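You operate a simulated robot arm through the tools that you are given. There is no shell and no other tool. Be economical: measure what you need, move in short steps, check, and stop when the job is done.

You run a simulated robot arm. Do the job below in one go: nothing can be reset, and whatever is moved stays where it is left.

TASK
Laminate the green picture card and lay it in the red post tray.
Fine: set the heat printed on it; wait for the READY lamp before you feed it; one pass; switch the laminator off at the end.

It is judged by the outcome, as a careful person would: the job done as asked, and still so three seconds after it is handed in. It fails if anything else is knocked over, pushed out of place, dropped, spilled or broken.

THE ROBOT
A 6-joint arm with a two-finger parallel gripper, fixed in place. Base frame: the origin is at the foot of the arm, x ahead of it, y to its left, z up; the work surface is at about z = 0.8. Units: m, degrees, N and s.
With the tool pointing down near the work surface it reaches from about 0.36 to 0.82 m from the base axis. Its first joint turns from -166.0 to 166.0 degrees. Payload 3.91 kg.
Tool frame: the origin (TCP) lies between the finger pads and is the grasp point; the fingertips stand 0.03 m ahead of it; z points along the fingers, y is the line along which they close. The gripper opens to 0.11 m. The fingers are 0.02 m wide and 0.01 m thick; the gripper's body (0.048 by 0.112 m) begins 0.055 m behind the TCP.
Orientation is told as [roll, pitch, yaw] about the base's x, y, z axes, in that order, counted from this pose: with the fingers straight down and closing along the base's y, the tool's x points along the base's -x, its y along +y and its z along -z.

THE INTERFACE
- The arm moves only by the tool arm_command. Its argument "deltas" is a list of rows, each an object of numbers (a shift or turn left out is 0, a gripper value left out holds the last): "fingers": the gripper command, from -1 (shut) to 1 (fully open), values between in proportion; "x", "y", "z": the shift along the base's x, y, z in units of 150 mm (1.0 is 150 mm); "wx", "wy", "wz": the turn, a rotation vector about the base's x, y, z in units of 120 degrees (1.0 is 120 degrees). In form: [{"fingers": .., "x": .., "y": .., "z": .., "wx": .., "wy": .., "wz": ..}, ...]. A call has 1 to 12 rows; each row is the pose to reach, as a shift and turn from the pose commanded when the call began. A call with a number of a shift or a turn outside -1 to 1 is refused whole. Each row takes 0.2 s and may step no farther than 0.05 m and 8.6 degrees from the row before; otherwise, or with a gripper value out of range, the whole call is refused. A pose out of reach is approached as far as the arm can. The call stops where the force on the tool passes 90 N (or 10 N more than at its start, if that is more) or the arm is blocked; 0.2 s more then pass. The fingers move at their own pace (about 0.045 m/s each) and stop on an object; they squeeze with about 41 N. The grip force told is the motor's: it shows also when the fingers shut on nothing. Time passes only in rows, and 0.2 s behind the last, so rows that repeat a pose let the fingers close. The reply holds the time, the measured pose of the TCP, the force on the tool along the base axes, the opening and the grip force, in the units named above and with some noise, with the torque about the TCP (base axes, N m) and any sound that the robot's microphone picked up.
- Cameras (640 x 400 px; columns grow to the right, rows downward): "scene" is fixed at [0.0481, 0.6507, 1.4362]; the picture's right is [-0.47, -0.88, 0.00], its down [-0.52, 0.28, -0.81] and it looks along [0.72, -0.38, -0.58] (base axes); focal length 251 px, centre (320, 200). "wrist" rides on the gripper at [0.077, 0.007, -0.114] in the tool frame; the picture's right is [-0.09, 1.00, 0.00], its down [-0.80, -0.07, -0.59] and it looks along [-0.59, -0.05, 0.80] (tool axes); focal length 270 px, centre (320, 200). There is no depth. A picture from a camera that has moved, and an enlarged one, comes with that camera's place and axes in the base frame and with its lens.
- grab_frame(camera): a new picture of that camera. No time passes.
- slide_trunk(by): slides the trunk up (or, below 0, down) by that many m; the arm rides with it, the base frame stays. It gives what a move gives, with no picture.
- close_up(camera, box): a new picture of the part [left, top, right, bottom] of that camera's present view, enlarged. No time passes.
- hand_in(): hands the job in; it is judged then, once.

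Go step by step. Nothing tells you positions but the pictures and the camera data: compare them with the known pose of the tool, close in by small moves and look again before you grip or let go. The budget is 120 turns and 64 pictures, counting those below and the enlarged ones. Unless the task says otherwise, let go and move clear before handing in, and close with one line.

The tools are called after "Emit:" as a command line: name --argument value ..., lists and objects as JSON in quotes. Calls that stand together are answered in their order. arm_command: Moves the arm, as the interface text tells. Its arguments: {"type":"object","properties":{"deltas":{"type":"array"}},"required":["deltas"]} The other tools are called the same way: slide_trunk (by) slides the trunk up or down; grab_frame (camera) takes a picture; close_up (camera, box) takes an enlarged picture of a part of a camera's view; hand_in () hands the job in.

At the start:

```text
clock: 0.0
ee_pos: [0.4102, 0.1492, 1.2349]
orientation: [0.0, 0.0, 0.0]
force: [-0.1, 0.0, -0.3]
wrist_torque: [-0.01, 0.02, 0.01]
finger_gap: 0.1101
grasp_force: 0.0
trunk travel left (down, up): [-0.5, 0.11]
```

scene: 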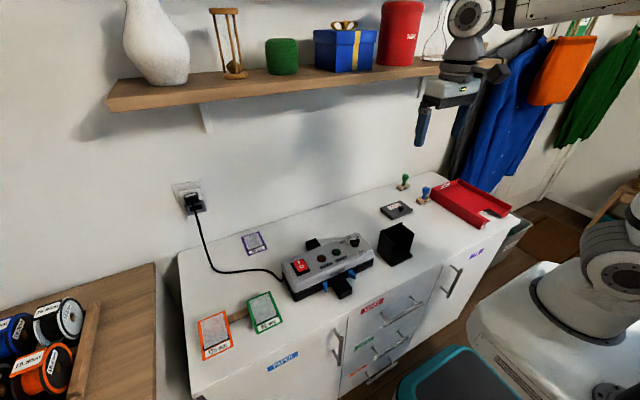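
wrist: 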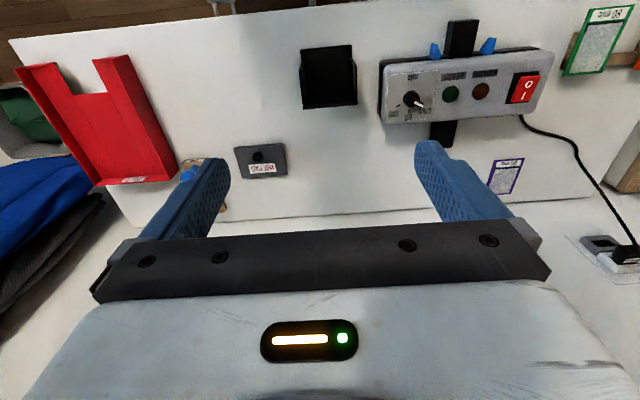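

I see a laminator with a red rocker switch, a dial and two lamps, three cards (orange, green, purple) and a red tray on a cabinet. I'll look closer at the laminator and the cards first.

Emit:
close_up --camera "scene" --box '[190, 220, 390, 345]'

Emit:
close_up --camera "wrist" --box '[370, 0, 640, 169]'

Emit:
close_up --camera "scene" --box '[370, 160, 530, 260]'

```text
3.20 times, centred on (290, 282) of scene
camera zoom: at [0.0481, 0.6507, 1.4362], right [-0.47, -0.88, 0.0], down [-0.52, 0.28, -0.81], along [0.72, -0.38, -0.58], focal length 802 px, centre (416, -64)
```

zoom: 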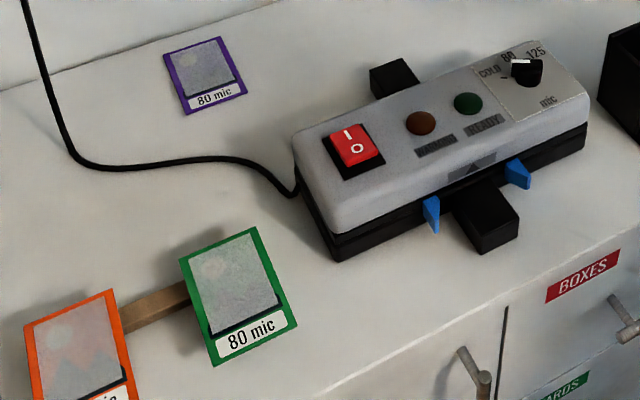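

```text
2.37 times, centred on (505, 84) of wrist
camera zoom: at [0.3324, 0.1564, 1.3501], right [0.09, 1.0, 0.0], down [0.8, -0.07, 0.59], along [0.59, -0.05, -0.8], focal length 640 px, centre (-118, 473)
```

zoom: 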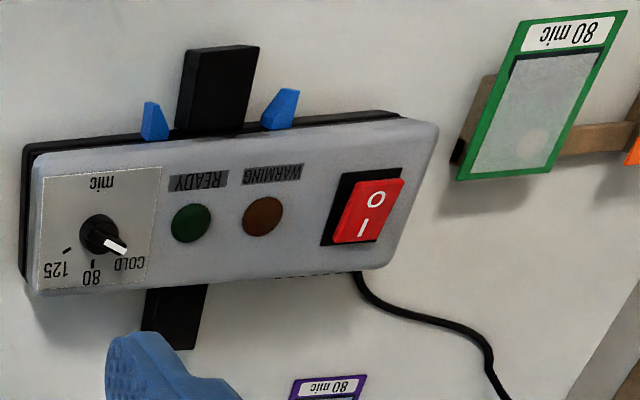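

```text
4.00 times, centred on (450, 210) of scene
camera zoom: at [0.0481, 0.6507, 1.4362], right [-0.47, -0.88, 0.0], down [-0.52, 0.28, -0.81], along [0.72, -0.38, -0.58], focal length 1003 px, centre (-200, 160)
```

zoom: 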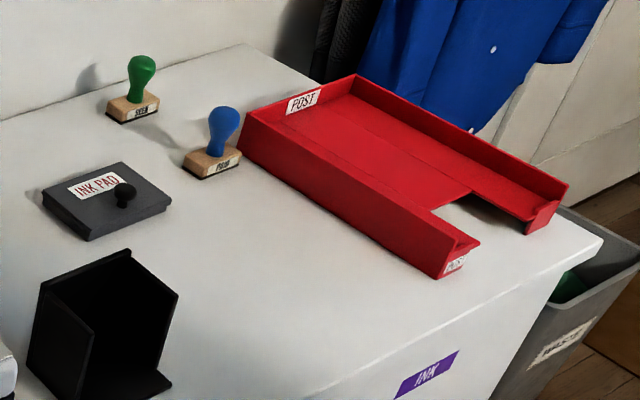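

The green card reads 80 mic, and the dial currently points at COLD. I'll move the wrist camera closer to the laminator for precise positions.

Emit:
arm_command --deltas '[{"y": 0.25, "z": -0.17}, {"y": 0.5, "z": -0.34}, {"y": 0.75, "z": -0.5}, {"y": 1.0, "z": -0.67}, {"y": 1.0, "z": -0.95, "x": -0.1}, {"y": 1.0, "z": -1.0, "x": -0.3}]'

Emit:
arm_command --deltas '[{"y": 0.2, "z": -0.1}, {"y": 0.4, "z": -0.3}]'

Emit:
grab_frame --camera "wrist"

```text
clock: 1.4
ee_pos: [0.3647, 0.2993, 1.086]
orientation: [0.0, 0.0, 0.1]
force: [0.6, -0.4, 1.0]
wrist_torque: [-0.01, -0.02, 0.02]
finger_gap: 0.11
grasp_force: 0.2
trunk travel left (down, up): [-0.5, 0.11]
```

```text
clock: 2.0
ee_pos: [0.3637, 0.3585, 1.0399]
orientation: [0.0, -0.1, 0.0]
force: [0.4, 0.6, 0.5]
wrist_torque: [0.04, 0.0, 0.0]
finger_gap: 0.11
grasp_force: 0.1
trunk travel left (down, up): [-0.5, 0.11]
```

```text
58 pictures are left
camera wrist: at [0.2871, 0.3659, 1.154], right [0.09, 1.0, 0.0], down [0.8, -0.07, 0.59], along [0.59, -0.05, -0.8], focal length 270 px, centre (320, 200)
```

wrist: 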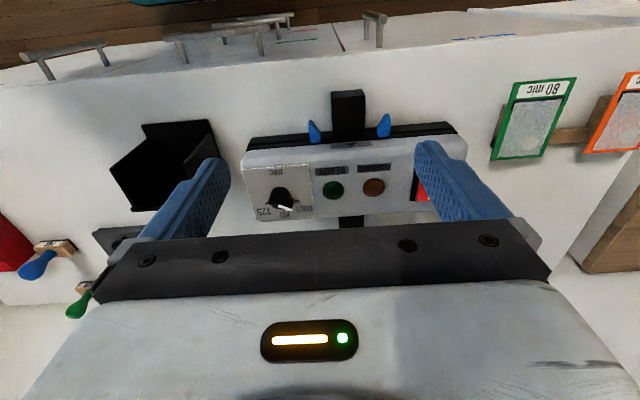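

The wrist camera now shows the laminator with its guides, plus the cards on a slat. I'll zoom in on the laminator and the cards for detail.

Emit:
close_up --camera "wrist" --box '[236, 80, 476, 230]'

Emit:
close_up --camera "wrist" --box '[470, 50, 640, 180]'

Emit:
close_up --camera "scene" --box '[270, 225, 390, 305]'

```text
2.67 times, centred on (356, 155) of wrist
camera zoom: at [0.2871, 0.3659, 1.154], right [0.09, 1.0, 0.0], down [0.8, -0.07, 0.59], along [0.59, -0.05, -0.8], focal length 721 px, centre (224, 320)
```

zoom: 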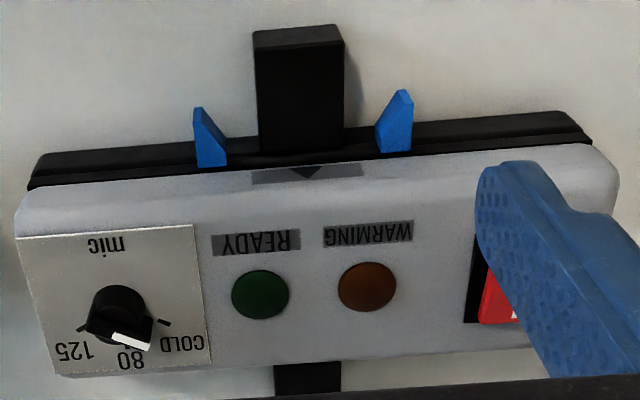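

```text
3.08 times, centred on (555, 115) of wrist
camera zoom: at [0.2871, 0.3659, 1.154], right [0.09, 1.0, 0.0], down [0.8, -0.07, 0.59], along [0.59, -0.05, -0.8], focal length 832 px, centre (-403, 462)
```

zoom: 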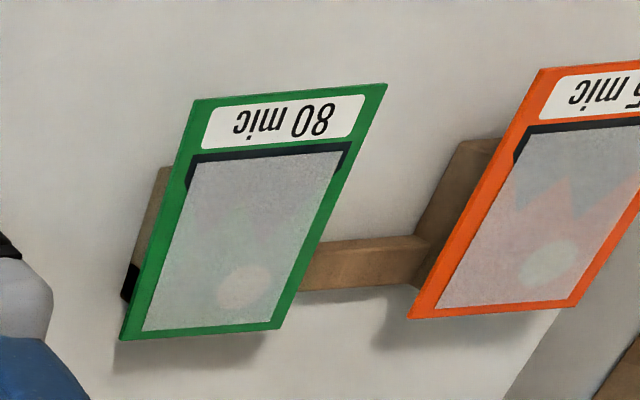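

```text
5.00 times, centred on (330, 265) of scene
camera zoom: at [0.0481, 0.6507, 1.4362], right [-0.47, -0.88, 0.0], down [-0.52, 0.28, -0.81], along [0.72, -0.38, -0.58], focal length 1253 px, centre (270, -125)
```

zoom: 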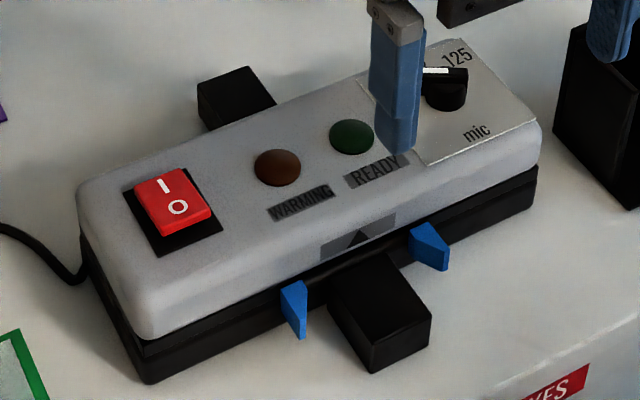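

The green card sits raised on a slat, with its label end overhanging. I need its height more exactly, so I'll zoom the scene camera on it.

Emit:
close_up --camera "scene" --box '[190, 270, 310, 345]'

```text
5.33 times, centred on (250, 308) of scene
camera zoom: at [0.0481, 0.6507, 1.4362], right [-0.47, -0.88, 0.0], down [-0.52, 0.28, -0.81], along [0.72, -0.38, -0.58], focal length 1337 px, centre (693, -373)
```

zoom: 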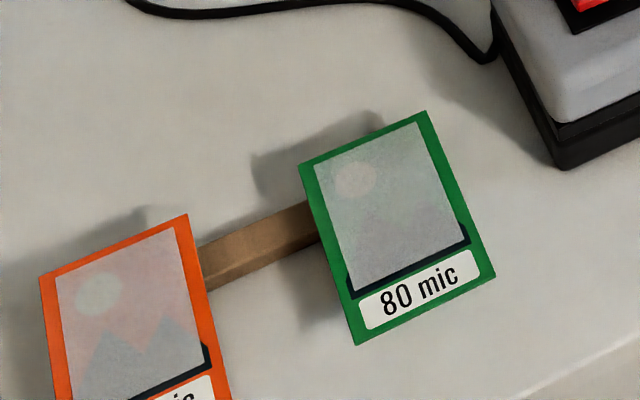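

I put the card at about (0.428, 0.609, z 0.831), square to the base axes. The laminator's feed line is near y 0.391 and the dial near (0.48, 0.30). Next I'll zoom in on the dial.

Emit:
close_up --camera "wrist" --box '[235, 155, 325, 225]'

Emit:
close_up --camera "scene" --box '[340, 228, 380, 253]'

```text
5.71 times, centred on (280, 190) of wrist
camera zoom: at [0.2871, 0.3659, 1.154], right [0.09, 1.0, 0.0], down [0.8, -0.07, 0.59], along [0.59, -0.05, -0.8], focal length 1544 px, centre (549, 257)
```

zoom: 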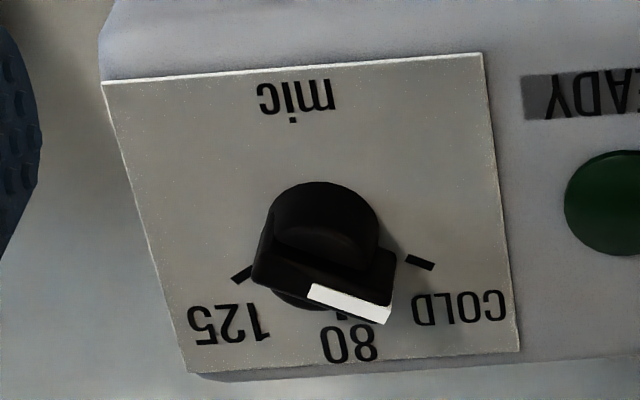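

```text
16.00 times, centred on (360, 240) of scene
camera zoom: at [0.0481, 0.6507, 1.4362], right [-0.47, -0.88, 0.0], down [-0.52, 0.28, -0.81], along [0.72, -0.38, -0.58], focal length 4010 px, centre (-320, -448)
```

zoom: 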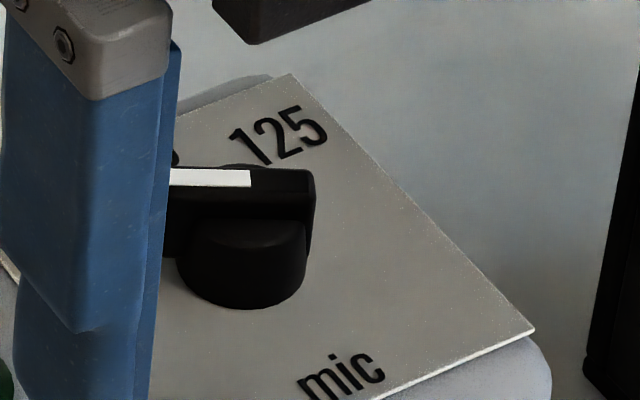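

The pointer bar points at COLD, about 64° off the +x direction, and 80 lies towards +x. I'll hover over the knob with the gripper yawed 64° and the fingers partly closed, so the grip straddles the bar.

Emit:
arm_command --deltas '[{"fingers": -0.27, "x": 0.1, "y": -0.05, "wz": 0.0667}, {"x": 0.2, "y": -0.1, "wz": 0.1333}, {"x": 0.3, "y": -0.15, "wz": 0.2}, {"x": 0.4, "y": -0.2, "wz": 0.2667}, {"x": 0.5, "y": -0.25, "wz": 0.3333}, {"x": 0.6, "y": -0.3, "z": -0.1, "wz": 0.4}, {"x": 0.7, "y": -0.35, "z": -0.2, "wz": 0.4667}, {"x": 0.782, "y": -0.397, "z": -0.333, "wz": 0.5333}, {"x": 0.782, "y": -0.397, "z": -0.45, "wz": 0.5333}]'

Emit:
grab_frame --camera "wrist"

Emit:
close_up --camera "scene" --box '[320, 215, 400, 265]'

```text
clock: 4.0
ee_pos: [0.4809, 0.2987, 0.9738]
orientation: [0.0, 0.0, 64.2]
force: [0.2, -0.5, -0.3]
wrist_torque: [-0.02, -0.01, 0.01]
finger_gap: 0.0402
grasp_force: 0.0
trunk travel left (down, up): [-0.5, 0.11]
```

```text
51 pictures are left
camera wrist: at [0.442, 0.2343, 1.0871], right [-0.86, 0.51, 0.0], down [0.41, 0.69, 0.59], along [0.31, 0.51, -0.8], focal length 270 px, centre (320, 200)
```

wrist: 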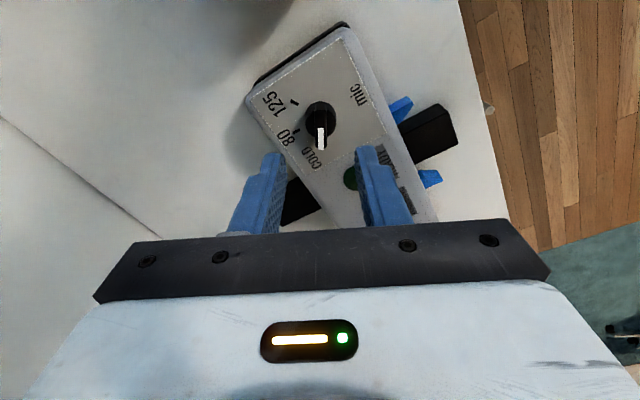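

```text
8.00 times, centred on (360, 240) of scene
camera zoom: at [0.0481, 0.6507, 1.4362], right [-0.47, -0.88, 0.0], down [-0.52, 0.28, -0.81], along [0.72, -0.38, -0.58], focal length 2005 px, centre (0, -120)
```

zoom: 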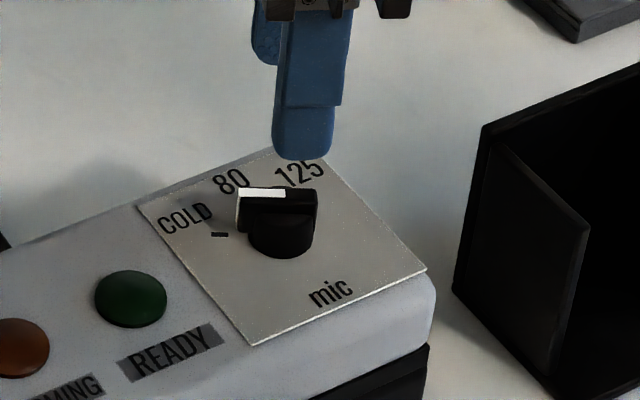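

The gripper is centred over the bar and aligned with it. I'll lower the fingers to straddle it without closing yet.

Emit:
arm_command --deltas '[{"z": -0.12}, {"z": -0.24}, {"z": -0.33}, {"z": -0.355}]'

Emit:
close_up --camera "wrist" --box '[240, 80, 400, 220]'

Emit:
close_up --camera "scene" --box '[320, 215, 400, 265]'

```text
clock: 5.0
ee_pos: [0.4823, 0.2994, 0.9197]
orientation: [0.0, -0.1, 64.0]
force: [-0.6, 0.4, -0.1]
wrist_torque: [-0.01, -0.02, -0.02]
finger_gap: 0.0404
grasp_force: 0.1
trunk travel left (down, up): [-0.5, 0.11]
```

```text
2.86 times, centred on (320, 150) of wrist
camera zoom: at [0.4423, 0.2339, 1.0342], right [-0.86, 0.52, 0.0], down [0.41, 0.69, 0.59], along [0.31, 0.51, -0.8], focal length 772 px, centre (320, 343)
```

zoom: 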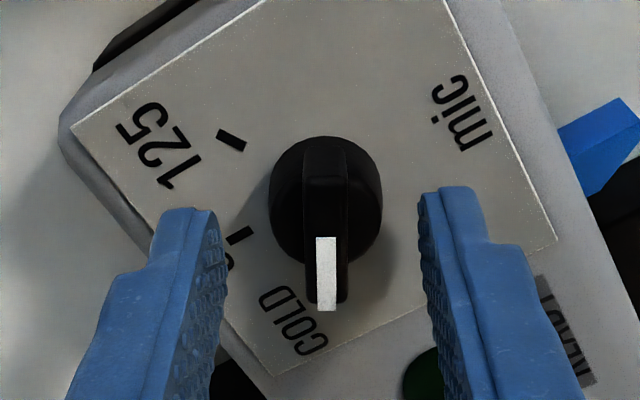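

```text
8.00 times, centred on (360, 240) of scene
camera zoom: at [0.0481, 0.6507, 1.4362], right [-0.47, -0.88, 0.0], down [-0.52, 0.28, -0.81], along [0.72, -0.38, -0.58], focal length 2005 px, centre (0, -120)
```

zoom: 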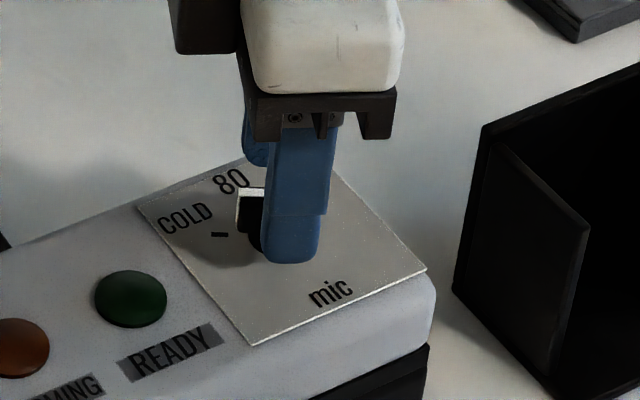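

The fingers straddle the bar with only a millimetre of offset. I'll correct that and close.

Emit:
arm_command --deltas '[{"x": -0.0085, "y": 0.005}, {"x": -0.0085, "y": 0.005, "fingers": -0.8}, {"x": -0.0085, "y": 0.005}, {"x": -0.0085, "y": 0.005}]'

Emit:
close_up --camera "wrist" --box '[240, 80, 400, 220]'

```text
clock: 6.0
ee_pos: [0.4795, 0.3002, 0.9202]
orientation: [-0.1, 0.1, 64.0]
force: [3.2, -2.7, -0.4]
wrist_torque: [-0.08, -0.17, -0.01]
finger_gap: 0.0225
grasp_force: 45.2
trunk travel left (down, up): [-0.5, 0.11]
```

```text
2.86 times, centred on (320, 150) of wrist
camera zoom: at [0.441, 0.2344, 1.0343], right [-0.86, 0.52, 0.0], down [0.41, 0.69, 0.59], along [0.31, 0.51, -0.8], focal length 772 px, centre (320, 343)
```

zoom: 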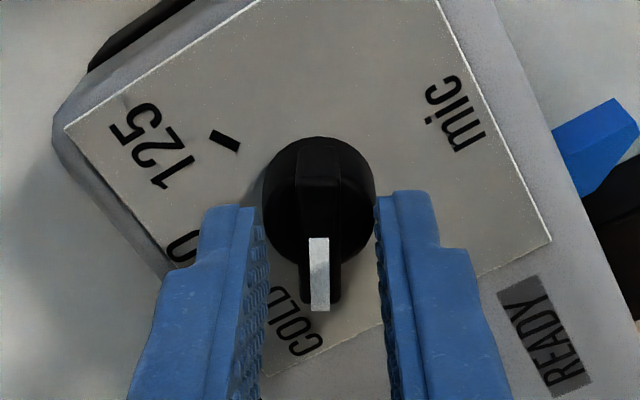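

The fingers are holding the round part of the knob. I'll turn it about −64° towards 80 and look.

Emit:
arm_command --deltas '[{"wz": -0.06}, {"wz": -0.12}, {"wz": -0.18}, {"wz": -0.24}, {"wz": -0.3}, {"wz": -0.36}, {"wz": -0.42}, {"wz": -0.48}, {"wz": -0.533}, {"wz": -0.533}]'

Emit:
close_up --camera "wrist" --box '[240, 80, 400, 220]'

Emit:
close_up --camera "scene" --box '[270, 215, 400, 300]'

```text
clock: 8.2
ee_pos: [0.4821, 0.2976, 0.9202]
orientation: [0.1, 0.1, -0.1]
force: [18.0, -21.1, 3.7]
wrist_torque: [-0.66, -0.81, 0.01]
finger_gap: 0.0224
grasp_force: 45.3
trunk travel left (down, up): [-0.5, 0.11]
```

```text
2.86 times, centred on (320, 150) of wrist
camera zoom: at [0.4053, 0.3053, 1.0344], right [0.09, 1.0, 0.0], down [0.8, -0.07, 0.59], along [0.59, -0.05, -0.81], focal length 772 px, centre (320, 343)
```

zoom: 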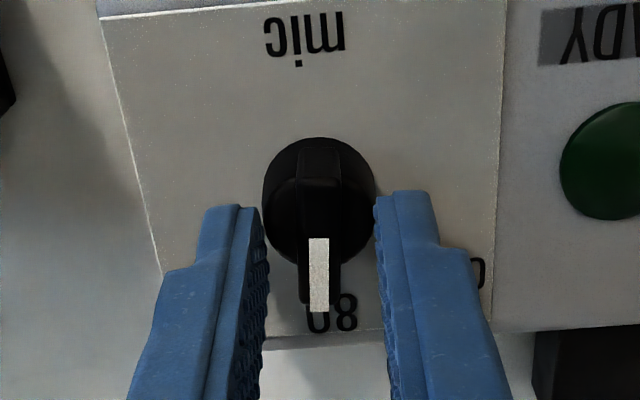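

```text
4.71 times, centred on (335, 258) of scene
camera zoom: at [0.0481, 0.6507, 1.4362], right [-0.47, -0.88, 0.0], down [-0.52, 0.28, -0.81], along [0.72, -0.38, -0.58], focal length 1180 px, centre (249, -71)
```

zoom: 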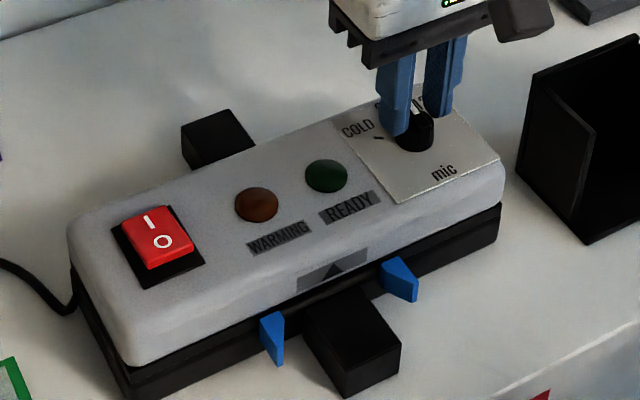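

The knob now points near 80. I'll release, back up a little and check the pointer against the tick.

Emit:
arm_command --deltas '[{"fingers": -0.2}, {"fingers": -0.2}, {"fingers": -0.2}, {"z": 0.2}, {"z": 0.5, "x": -0.1}, {"z": 0.7, "x": -0.3}, {"z": 0.8, "x": -0.6}]'

Emit:
close_up --camera "wrist" --box '[240, 80, 400, 220]'

Emit:
close_up --camera "scene" --box '[270, 215, 400, 300]'

```text
clock: 9.8
ee_pos: [0.391, 0.3, 1.0401]
orientation: [0.0, 0.1, 0.1]
force: [0.0, -0.3, 0.4]
wrist_torque: [0.0, -0.01, 0.01]
finger_gap: 0.044
grasp_force: 0.1
trunk travel left (down, up): [-0.5, 0.11]
```

```text
2.86 times, centred on (320, 150) of wrist
camera zoom: at [0.3132, 0.3075, 1.1544], right [0.09, 1.0, 0.0], down [0.8, -0.07, 0.59], along [0.59, -0.05, -0.8], focal length 772 px, centre (320, 343)
```

zoom: 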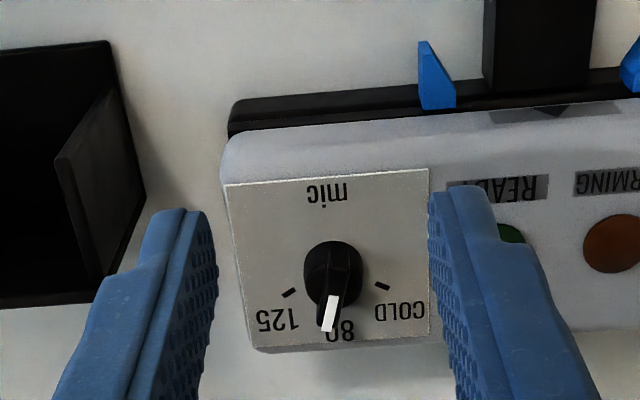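

```text
4.71 times, centred on (335, 258) of scene
camera zoom: at [0.0481, 0.6507, 1.4362], right [-0.47, -0.88, 0.0], down [-0.52, 0.28, -0.81], along [0.72, -0.38, -0.58], focal length 1180 px, centre (249, -71)
```

zoom: 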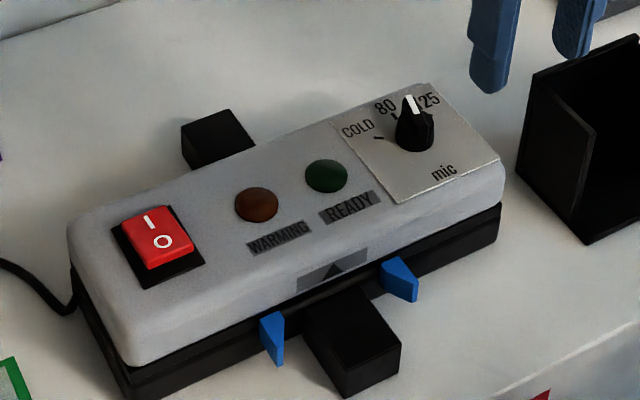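

The pointer looks slightly past 80, so I'll zoom in for the exact angle.

Emit:
close_up --camera "wrist" --box '[295, 135, 351, 170]'

Emit:
close_up --camera "scene" --box '[340, 228, 380, 253]'

```text
11.43 times, centred on (323, 152) of wrist
camera zoom: at [0.3132, 0.3075, 1.1544], right [0.09, 1.0, 0.0], down [0.8, -0.07, 0.59], along [0.59, -0.05, -0.8], focal length 3089 px, centre (286, 743)
```

zoom: 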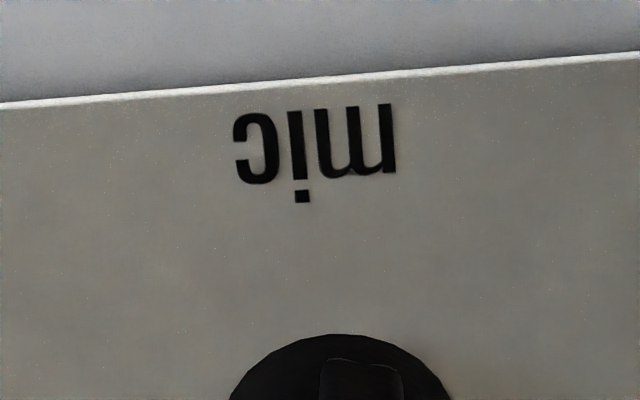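

```text
16.00 times, centred on (360, 240) of scene
camera zoom: at [0.0481, 0.6507, 1.4362], right [-0.47, -0.88, 0.0], down [-0.52, 0.28, -0.81], along [0.72, -0.38, -0.58], focal length 4010 px, centre (-320, -448)
```

zoom: 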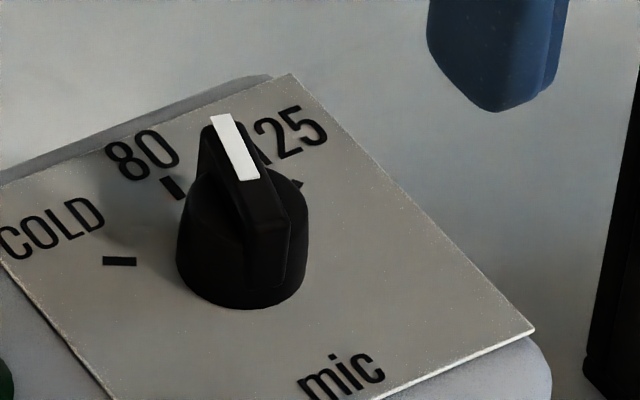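

The pointer is about 17° past 80 (it sits near −15°, the tick near +2°), and I put the knob centre at about (0.478, 0.297). I'll regrip it better centred.

Emit:
arm_command --deltas '[{"x": 0.3, "y": -0.02}, {"x": 0.58, "y": -0.02, "z": -0.1}, {"x": 0.58, "y": -0.02, "z": -0.4}, {"x": 0.58, "y": -0.02, "z": -0.65}, {"x": 0.58, "y": -0.02, "z": -0.8}, {"x": 0.58, "y": -0.02, "z": -0.8, "fingers": -0.8}, {"x": 0.58, "y": -0.02, "z": -0.8}, {"x": 0.58, "y": -0.02, "z": -0.8}]'

Emit:
close_up --camera "wrist" --box '[240, 80, 400, 220]'

```text
clock: 11.6
ee_pos: [0.478, 0.2984, 0.9203]
orientation: [0.0, -0.1, 0.1]
force: [0.3, 7.0, -0.7]
wrist_torque: [0.26, -0.37, 0.04]
finger_gap: 0.0223
grasp_force: 44.9
trunk travel left (down, up): [-0.5, 0.11]
```

```text
2.86 times, centred on (320, 150) of wrist
camera zoom: at [0.4002, 0.3053, 1.0343], right [0.09, 1.0, 0.0], down [0.8, -0.07, 0.6], along [0.59, -0.05, -0.8], focal length 772 px, centre (320, 343)
```

zoom: 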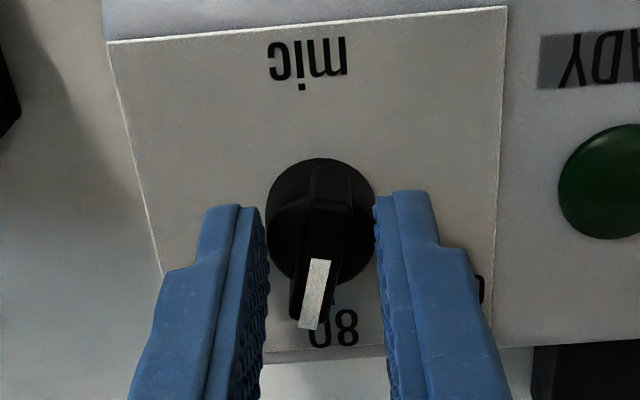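

The grip is well centred. I'll turn it +17° and then look before releasing.

Emit:
arm_command --deltas '[{"wz": 0.05}, {"wz": 0.1}, {"wz": 0.142}, {"wz": 0.142}]'

Emit:
arm_command --deltas '[{"fingers": -0.2}, {"fingers": -0.2}, {"fingers": -0.2}, {"z": 0.2}, {"z": 0.5, "x": -0.1}, {"z": 0.7, "x": -0.3}, {"z": 0.8, "x": -0.6}]'

Emit:
close_up --camera "scene" --box '[340, 228, 380, 253]'

```text
clock: 12.6
ee_pos: [0.4774, 0.2968, 0.9212]
orientation: [0.1, 0.0, 17.0]
force: [2.8, 1.5, 2.3]
wrist_torque: [0.07, -0.27, -0.02]
finger_gap: 0.0219
grasp_force: 45.4
trunk travel left (down, up): [-0.5, 0.11]
```

```text
clock: 14.2
ee_pos: [0.3879, 0.2973, 1.0422]
orientation: [0.1, 0.0, 17.1]
force: [0.0, -0.1, 0.4]
wrist_torque: [0.0, -0.03, 0.01]
finger_gap: 0.0441
grasp_force: 0.1
trunk travel left (down, up): [-0.5, 0.11]
```

```text
16.00 times, centred on (360, 240) of scene
camera zoom: at [0.0481, 0.6507, 1.4362], right [-0.47, -0.88, 0.0], down [-0.52, 0.28, -0.81], along [0.72, -0.38, -0.58], focal length 4010 px, centre (-320, -448)
```

zoom: 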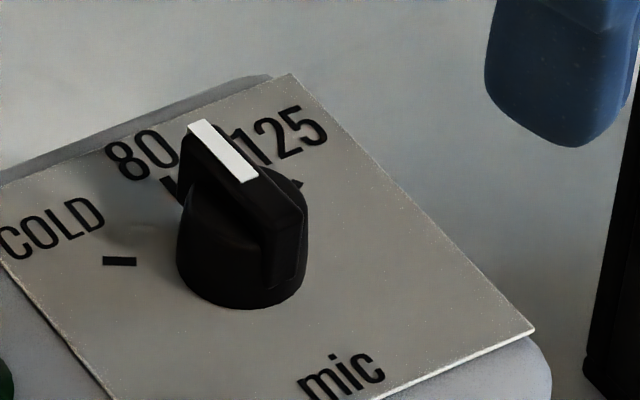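

The pointer is now on 80 within a few degrees. Next is the rocker switch, so I'll look at it closely.

Emit:
close_up --camera "scene" --box '[284, 245, 324, 270]'

Emit:
arm_command --deltas '[{"fingers": -1, "y": 0.25, "wz": -0.047}, {"y": 0.5, "wz": -0.094}, {"y": 0.75, "wz": -0.142}, {"y": 0.9, "wz": -0.142}]'

Emit:
grab_frame --camera "wrist"

```text
16.00 times, centred on (304, 258) of scene
camera zoom: at [0.0481, 0.6507, 1.4362], right [-0.47, -0.88, 0.0], down [-0.52, 0.28, -0.81], along [0.72, -0.38, -0.58], focal length 4010 px, centre (576, -720)
```

zoom: 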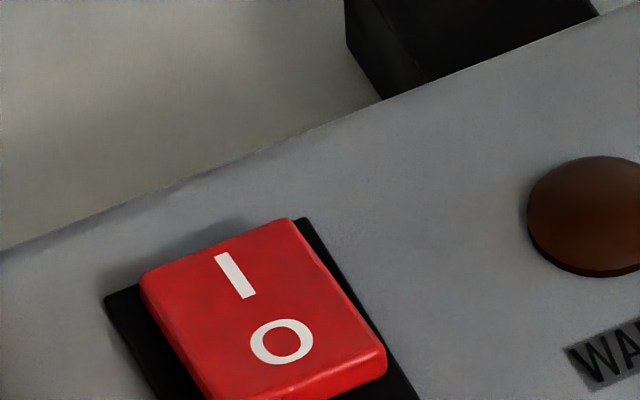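

```text
clock: 15.2
ee_pos: [0.3887, 0.4329, 1.0403]
orientation: [0.0, 0.0, 0.0]
force: [1.0, -0.1, -0.6]
wrist_torque: [0.0, 0.02, 0.0]
finger_gap: 0.0002
grasp_force: 38.1
trunk travel left (down, up): [-0.5, 0.11]
```

```text
37 pictures are left
camera wrist: at [0.3113, 0.4408, 1.1538], right [0.09, 1.0, 0.0], down [0.8, -0.07, 0.59], along [0.59, -0.05, -0.8], focal length 270 px, centre (320, 200)
```

wrist: 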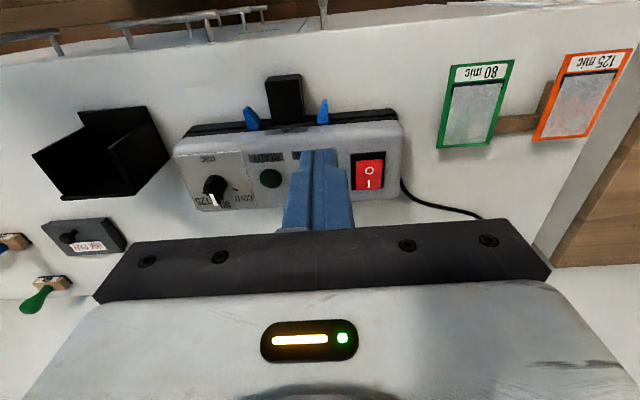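

The I half is at about (0.489, 0.482) and stands at roughly z 0.887. I'll bring the closed fingertips above it, then press down in small steps.

Emit:
arm_command --deltas '[{"x": 0.25, "y": 0.15}, {"x": 0.5, "y": 0.327}, {"x": 0.689, "y": 0.327, "z": -0.2}, {"x": 0.689, "y": 0.327, "z": -0.5}, {"x": 0.689, "y": 0.327, "z": -0.735}]'

Emit:
arm_command --deltas '[{"z": -0.03}, {"z": -0.06}, {"z": -0.08}, {"z": -0.1}]'

Emit:
close_up --camera "scene" --box '[270, 215, 400, 300]'

```text
clock: 16.4
ee_pos: [0.4901, 0.4816, 0.9314]
orientation: [0.1, 0.0, -0.1]
force: [-0.2, 0.3, 0.7]
wrist_torque: [-0.01, 0.02, -0.01]
finger_gap: 0.0001
grasp_force: 38.1
trunk travel left (down, up): [-0.5, 0.11]
```

```text
clock: 17.4
ee_pos: [0.491, 0.4803, 0.9169]
orientation: [0.0, -0.2, 0.1]
force: [0.3, -0.3, 9.5]
wrist_torque: [-0.04, 0.1, -0.08]
finger_gap: 0.0001
grasp_force: 37.2
trunk travel left (down, up): [-0.5, 0.11]
```

```text
4.71 times, centred on (335, 258) of scene
camera zoom: at [0.0481, 0.6507, 1.4362], right [-0.47, -0.88, 0.0], down [-0.52, 0.28, -0.81], along [0.72, -0.38, -0.58], focal length 1180 px, centre (249, -71)
```

zoom: 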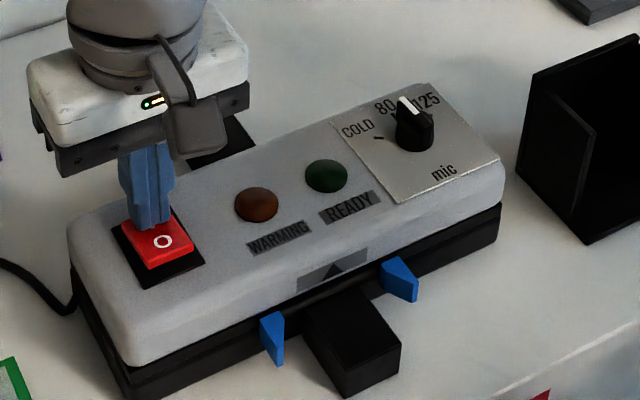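

Contact is made at 9.5 N with no click yet, so I'll press further in small steps.

Emit:
arm_command --deltas '[{"z": -0.015}, {"z": -0.03}, {"z": -0.045}]'

```text
clock: 18.2
ee_pos: [0.4931, 0.4824, 0.9171]
orientation: [0.6, -0.6, 0.0]
force: [14.4, 1.5, 52.1]
wrist_torque: [-0.27, 0.06, -0.52]
finger_gap: 0.0001
grasp_force: 37.8
trunk travel left (down, up): [-0.5, 0.11]
```

The force is 52 N but the switch hasn't moved and there was no sound. I'll lift off and see whether it flipped.

Emit:
arm_command --deltas '[{"z": 0.1}, {"z": 0.3}, {"z": 0.5, "x": -0.2}, {"z": 0.5, "x": -0.5}]'

Emit:
close_up --camera "scene" --box '[270, 215, 400, 300]'

```text
clock: 19.2
ee_pos: [0.4156, 0.4805, 0.984]
orientation: [-0.1, 0.0, 0.2]
force: [0.7, -0.9, 0.2]
wrist_torque: [-0.02, 0.01, 0.0]
finger_gap: 0.0
grasp_force: 38.1
trunk travel left (down, up): [-0.5, 0.11]
```

```text
4.71 times, centred on (335, 258) of scene
camera zoom: at [0.0481, 0.6507, 1.4362], right [-0.47, -0.88, 0.0], down [-0.52, 0.28, -0.81], along [0.72, -0.38, -0.58], focal length 1180 px, centre (249, -71)
```

zoom: 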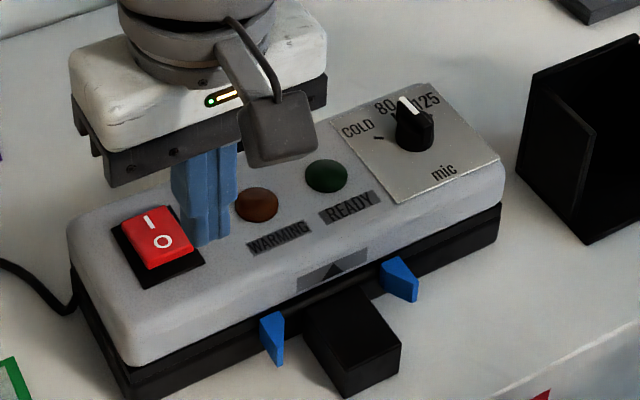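

No lamp is lit. I'll check the rocker's tilt and the wall socket.

Emit:
close_up --camera "scene" --box '[165, 172, 221, 217]'

Emit:
close_up --camera "scene" --box '[284, 250, 324, 280]'

Emit:
grab_frame --camera "wrist"

```text
8.89 times, centred on (193, 194) of scene
camera zoom: at [0.0481, 0.6507, 1.4362], right [-0.47, -0.88, 0.0], down [-0.52, 0.28, -0.81], along [0.72, -0.38, -0.58], focal length 2228 px, centre (1449, 249)
```

zoom: 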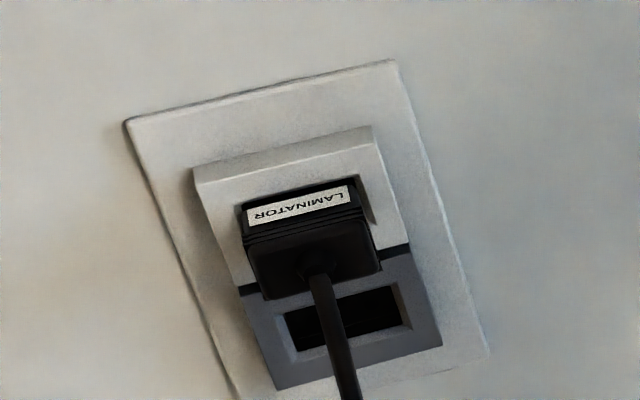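

```text
13.33 times, centred on (304, 265) of scene
camera zoom: at [0.0481, 0.6507, 1.4362], right [-0.47, -0.88, 0.0], down [-0.52, 0.28, -0.81], along [0.72, -0.38, -0.58], focal length 3342 px, centre (533, -667)
```

zoom: 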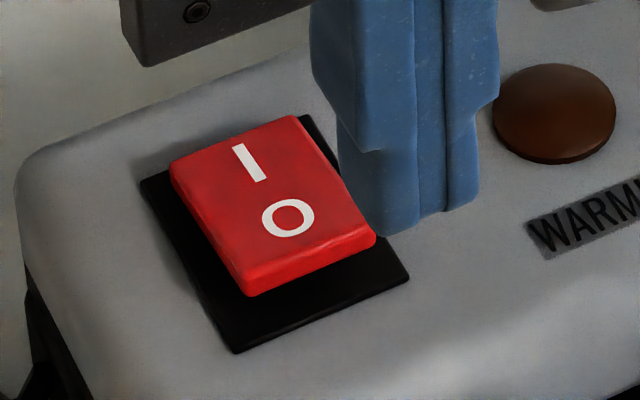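

```text
32 pictures are left
camera wrist: at [0.3378, 0.4881, 1.0978], right [0.09, 1.0, 0.0], down [0.8, -0.07, 0.59], along [0.59, -0.05, -0.8], focal length 270 px, centre (320, 200)
```

wrist: 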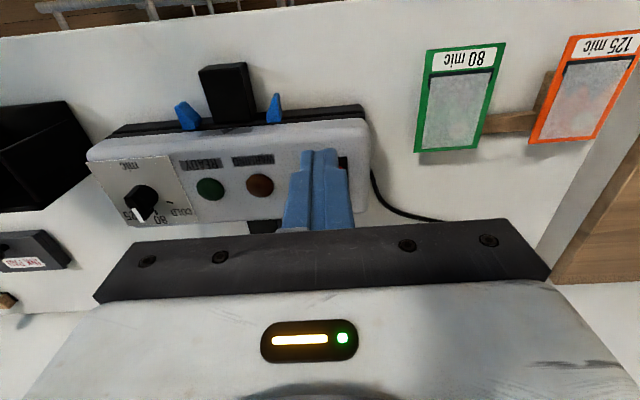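

The rocker hasn't changed since the start, and my triangulation suggests its O end may be the raised one. I'll shift sideways to view it clearly with the wrist camera.

Emit:
arm_command --deltas '[{"y": -0.25, "x": -0.1}, {"y": -0.45, "x": -0.3}]'

Emit:
close_up --camera "wrist" --box '[330, 140, 450, 220]'

```text
clock: 19.8
ee_pos: [0.3705, 0.412, 0.9841]
orientation: [0.0, -0.1, 0.1]
force: [0.0, 0.7, -0.4]
wrist_torque: [0.0, -0.03, -0.01]
finger_gap: 0.0
grasp_force: 37.5
trunk travel left (down, up): [-0.5, 0.11]
```

```text
5.00 times, centred on (390, 180) of wrist
camera zoom: at [0.2924, 0.4196, 1.0979], right [0.09, 1.0, 0.0], down [0.8, -0.07, 0.59], along [0.59, -0.05, -0.8], focal length 1351 px, centre (-30, 300)
```

zoom: 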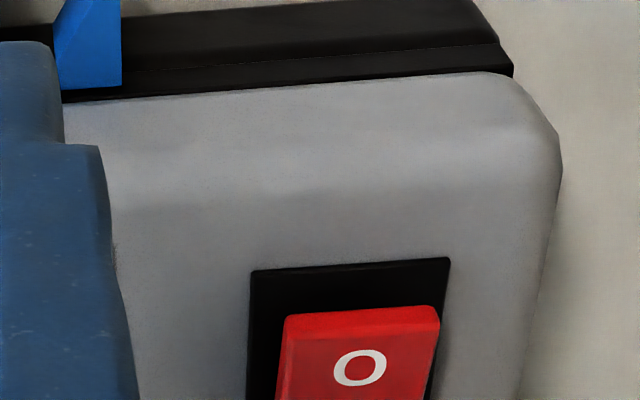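

The rocker is cut off in that frame. I'll back off slightly to view all of it.

Emit:
arm_command --deltas '[{"x": -0.2, "z": 0.05, "y": 0.1}]'

Emit:
close_up --camera "wrist" --box '[340, 170, 430, 230]'

```text
clock: 20.2
ee_pos: [0.3402, 0.4285, 0.9909]
orientation: [0.0, 0.1, 0.2]
force: [0.4, -0.6, -0.3]
wrist_torque: [0.03, -0.03, -0.04]
finger_gap: 0.0002
grasp_force: 37.7
trunk travel left (down, up): [-0.5, 0.11]
```

```text
6.67 times, centred on (385, 200) of wrist
camera zoom: at [0.2636, 0.4358, 1.1047], right [0.09, 1.0, 0.0], down [0.8, -0.07, 0.59], along [0.59, -0.05, -0.8], focal length 1802 px, centre (-113, 200)
```

zoom: 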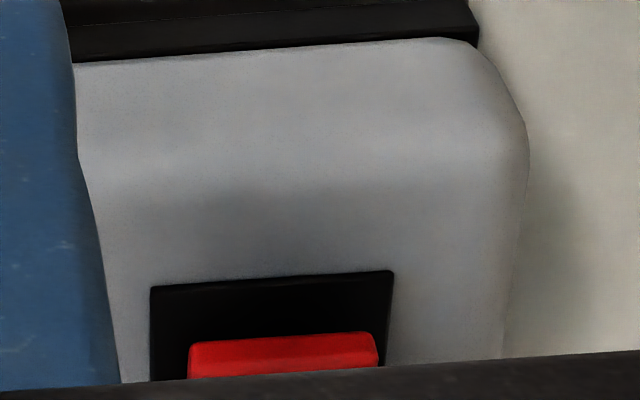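

I went the wrong way; the camera needs to be higher and further forward.

Emit:
arm_command --deltas '[{"x": 0.2, "z": 0.2, "y": -0.05}, {"x": 0.4, "z": 0.4, "y": -0.13}, {"x": 0.53, "z": 0.5, "y": -0.13}]'

Emit:
close_up --camera "wrist" --box '[340, 100, 430, 160]'

```text
clock: 21.0
ee_pos: [0.4207, 0.4102, 1.0656]
orientation: [-0.1, -0.1, 0.0]
force: [0.4, 0.5, 0.4]
wrist_torque: [-0.02, -0.01, 0.02]
finger_gap: 0.0
grasp_force: 37.4
trunk travel left (down, up): [-0.5, 0.11]
```

```text
6.67 times, centred on (385, 130) of wrist
camera zoom: at [0.3436, 0.4171, 1.1806], right [0.09, 1.0, 0.0], down [0.8, -0.07, 0.59], along [0.59, -0.05, -0.8], focal length 1802 px, centre (-113, 667)
```

zoom: 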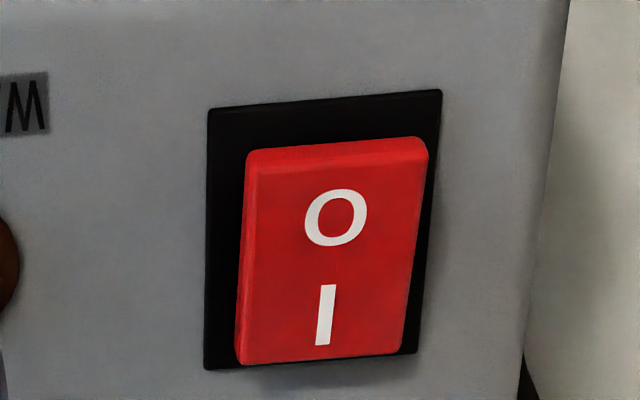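

By triangulation the O end is about 5 mm higher than the I end, so I is already down, yet nothing is lit. Pressing the raised O end should toggle it, and the lamps will show what each position means.

Emit:
arm_command --deltas '[{"x": 0.15, "y": 0.25}, {"x": 0.275, "y": 0.48, "z": -0.1}, {"x": 0.275, "y": 0.48, "z": -0.4}, {"x": 0.275, "y": 0.48, "z": -0.7}, {"x": 0.275, "y": 0.48, "z": -0.87}]'

Emit:
arm_command --deltas '[{"z": -0.03}, {"z": -0.06}, {"z": -0.08}, {"z": -0.1}, {"z": -0.12}]'

```text
clock: 22.2
ee_pos: [0.4609, 0.4829, 0.9343]
orientation: [0.0, 0.0, 0.0]
force: [0.1, 0.0, -0.2]
wrist_torque: [0.0, -0.02, 0.03]
finger_gap: 0.0
grasp_force: 37.7
trunk travel left (down, up): [-0.5, 0.11]
```

```text
clock: 23.4
ee_pos: [0.4607, 0.482, 0.919]
orientation: [0.3, -0.2, -0.1]
force: [0.5, 0.3, 15.8]
wrist_torque: [-0.06, 0.03, 0.03]
finger_gap: 0.0
grasp_force: 37.4
trunk travel left (down, up): [-0.5, 0.11]
```

Emit:
arm_command --deltas '[{"z": -0.015}, {"z": -0.03}, {"z": -0.05}, {"z": -0.07}]'

Emit:
close_up --camera "scene" --box '[270, 215, 400, 300]'

```text
clock: 24.4
ee_pos: [0.4598, 0.4807, 0.9184]
orientation: [0.8, -0.6, -0.1]
force: [-3.8, 0.5, 70.5]
wrist_torque: [-0.19, 0.18, 0.0]
finger_gap: 0.0
grasp_force: 37.3
trunk travel left (down, up): [-0.5, 0.11]
```

```text
4.71 times, centred on (335, 258) of scene
camera zoom: at [0.0481, 0.6507, 1.4362], right [-0.47, -0.88, 0.0], down [-0.52, 0.28, -0.81], along [0.72, -0.38, -0.58], focal length 1180 px, centre (249, -71)
```

zoom: 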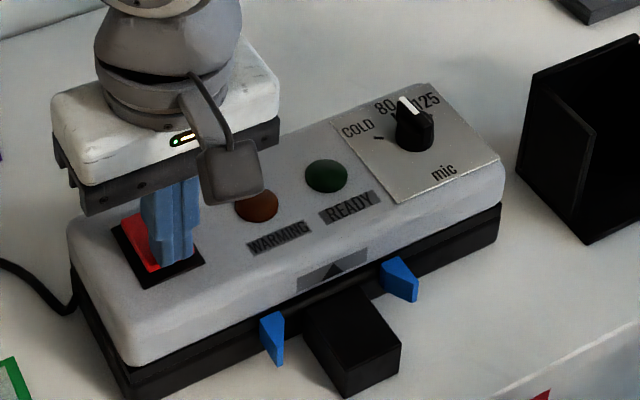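

The WARMING lamp looks a little brighter here. I'll lift off and check.

Emit:
arm_command --deltas '[{"z": 0.1}, {"z": 0.35}, {"z": 0.6, "x": -0.2}, {"z": 0.6, "x": -0.5}, {"z": 0.6, "x": -0.8}]'

Emit:
close_up --camera "scene" --box '[270, 220, 382, 290]'

```text
clock: 25.6
ee_pos: [0.3389, 0.4819, 0.997]
orientation: [0.0, 0.0, 0.0]
force: [-0.8, 0.9, 0.4]
wrist_torque: [-0.01, -0.01, -0.02]
finger_gap: 0.0001
grasp_force: 37.7
trunk travel left (down, up): [-0.5, 0.11]
```

```text
5.71 times, centred on (326, 255) of scene
camera zoom: at [0.0481, 0.6507, 1.4362], right [-0.47, -0.88, 0.0], down [-0.52, 0.28, -0.81], along [0.72, -0.38, -0.58], focal length 1432 px, centre (286, -114)
```

zoom: 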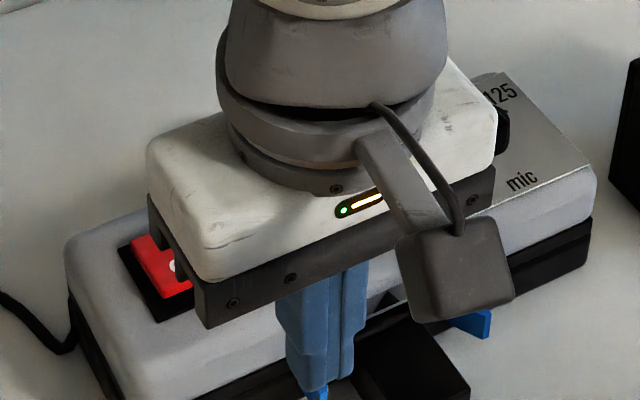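

The rocker now looks lit, but the arm hides the lamps. I'll move above the card's overhanging label end with the gripper opened to about 85 mm, then check both.

Emit:
arm_command --deltas '[{"y": 0.28, "x": 0.1, "fingers": 0.545}, {"y": 0.56, "x": 0.2}, {"y": 0.847, "x": 0.367}, {"y": 0.847, "x": 0.367, "z": -0.3}, {"y": 0.847, "x": 0.367, "z": -0.55}, {"y": 0.847, "x": 0.367, "z": -0.55}]'

Emit:
grab_frame --camera "scene"

Emit:
grab_frame --camera "wrist"

```text
clock: 27.0
ee_pos: [0.3959, 0.6089, 0.9124]
orientation: [0.0, 0.1, 0.0]
force: [-0.4, 0.9, -0.1]
wrist_torque: [-0.03, 0.01, 0.0]
finger_gap: 0.0853
grasp_force: 0.1
trunk travel left (down, up): [-0.5, 0.11]
```

```text
26 pictures are left
```

scene: 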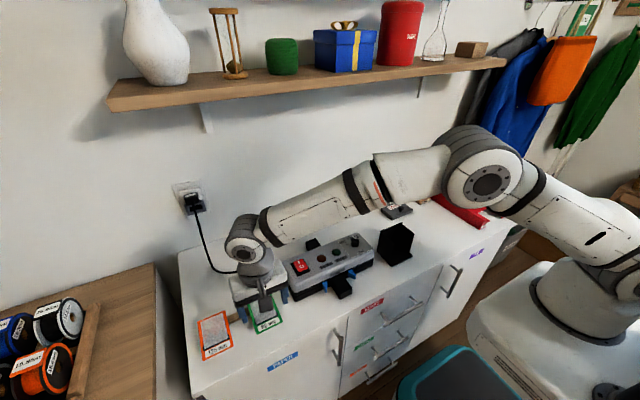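

```text
25 pictures are left
camera wrist: at [0.319, 0.6166, 1.027], right [0.09, 1.0, 0.0], down [0.8, -0.07, 0.59], along [0.59, -0.05, -0.8], focal length 270 px, centre (320, 200)
```

wrist: 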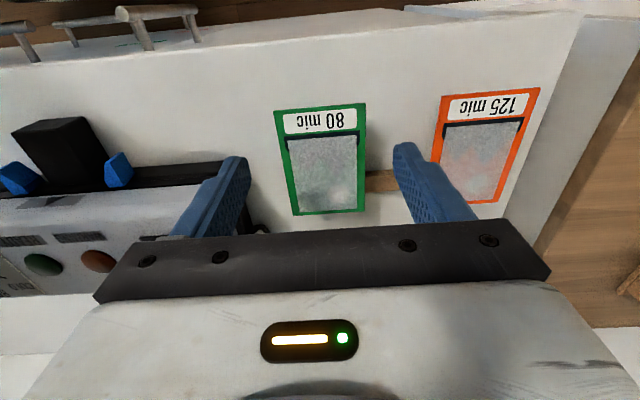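

I'll zoom in on the lamps and the rocker.

Emit:
close_up --camera "scene" --box '[280, 230, 376, 290]'

```text
6.67 times, centred on (328, 260) of scene
camera zoom: at [0.0481, 0.6507, 1.4362], right [-0.47, -0.88, 0.0], down [-0.52, 0.28, -0.81], along [0.72, -0.38, -0.58], focal length 1671 px, centre (267, -200)
```

zoom: 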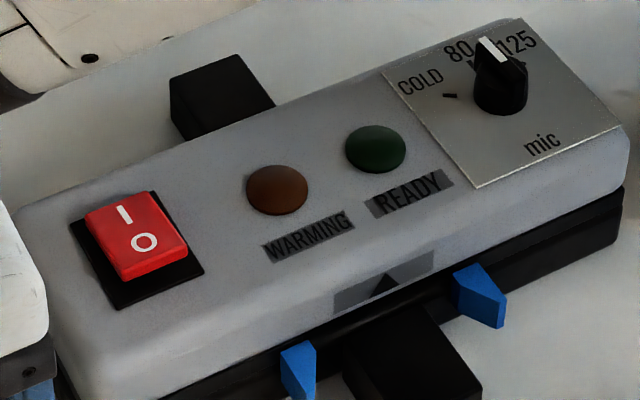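

Nothing is lit and the rocker hasn't moved. I'll retry the I end with the tool tilted 30°, so that only a narrow fingertip edge presses at its outer end.

Emit:
arm_command --deltas '[{"z": 0.3, "fingers": -1}, {"z": 0.6}, {"z": 0.6, "y": -0.28, "x": 0.15, "wy": -0.0625}, {"z": 0.6, "y": -0.56, "x": 0.35, "wy": -0.125}, {"z": 0.6, "y": -0.846, "x": 0.5, "wy": -0.1875}, {"z": 0.6, "y": -0.846, "x": 0.585, "wy": -0.25}, {"z": 0.35, "y": -0.846, "x": 0.585, "wy": -0.25}, {"z": 0.17, "y": -0.846, "x": 0.585, "wy": -0.25}]'

Emit:
arm_command --deltas '[{"z": -0.03}, {"z": -0.06}, {"z": -0.08}, {"z": -0.1}, {"z": -0.12}]'

```text
refused: row 4 steps farther than a row can; nothing moved
```

```text
clock: 28.2
ee_pos: [0.3969, 0.6086, 0.8966]
orientation: [0.1, 0.0, 0.0]
force: [0.0, -0.2, 0.5]
wrist_torque: [0.01, 0.01, -0.04]
finger_gap: 0.0846
grasp_force: 0.0
trunk travel left (down, up): [-0.5, 0.11]
```

The first call was refused and the second lowered the arm harmlessly above the card. I'll redo the move with smaller steps.

Emit:
arm_command --deltas '[{"z": 0.3, "fingers": -1}, {"z": 0.6}, {"z": 0.7, "y": -0.2, "x": 0.1, "wy": -0.0625}, {"z": 0.7, "y": -0.45, "x": 0.25, "wy": -0.125}, {"z": 0.7, "y": -0.7, "x": 0.4, "wy": -0.1875}, {"z": 0.7, "y": -0.846, "x": 0.578, "wy": -0.25}, {"z": 0.5, "y": -0.846, "x": 0.578, "wy": -0.25}, {"z": 0.3, "y": -0.846, "x": 0.578, "wy": -0.25}]'

```text
clock: 30.0
ee_pos: [0.4829, 0.4808, 0.9407]
orientation: [0.0, -29.9, 0.1]
force: [0.1, -0.3, 0.5]
wrist_torque: [0.0, -0.03, 0.01]
finger_gap: 0.0
grasp_force: 37.4
trunk travel left (down, up): [-0.5, 0.11]
```

Emit:
arm_command --deltas '[{"z": -0.06}, {"z": -0.1}, {"z": -0.13}, {"z": -0.15}, {"z": -0.17}, {"z": -0.19}]'

```text
clock: 31.4
ee_pos: [0.4838, 0.4805, 0.9131]
orientation: [0.0, -30.0, 0.0]
force: [2.2, -0.7, 3.4]
wrist_torque: [-0.03, -0.1, -0.05]
finger_gap: 0.0
grasp_force: 38.1
trunk travel left (down, up): [-0.5, 0.11]
```

Emit:
arm_command --deltas '[{"z": -0.015}, {"z": -0.03}, {"z": -0.045}, {"z": -0.06}]'

```text
clock: 32.4
ee_pos: [0.482, 0.4802, 0.9129]
orientation: [0.7, -30.5, -0.3]
force: [9.2, -1.1, 54.2]
wrist_torque: [-0.26, -0.65, -0.37]
finger_gap: 0.0
grasp_force: 37.9
trunk travel left (down, up): [-0.5, 0.11]
```

The I end is solidly down at z 0.882, against 0.889 for O. I'll press the O end at its outer edge with the same narrow contact.

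Emit:
arm_command --deltas '[{"z": 0.15}, {"z": 0.25}, {"z": 0.25, "x": -0.175}, {"z": 0.2, "x": -0.175}, {"z": 0.16, "x": -0.175}, {"z": 0.13, "x": -0.175}, {"z": 0.1, "x": -0.175}, {"z": 0.08, "x": -0.175}]'

```text
clock: 34.2
ee_pos: [0.453, 0.4817, 0.92]
orientation: [0.2, -30.2, 0.0]
force: [-31.8, -4.3, 29.0]
wrist_torque: [-0.34, 0.77, 0.16]
finger_gap: 0.0
grasp_force: 37.9
trunk travel left (down, up): [-0.5, 0.11]
```

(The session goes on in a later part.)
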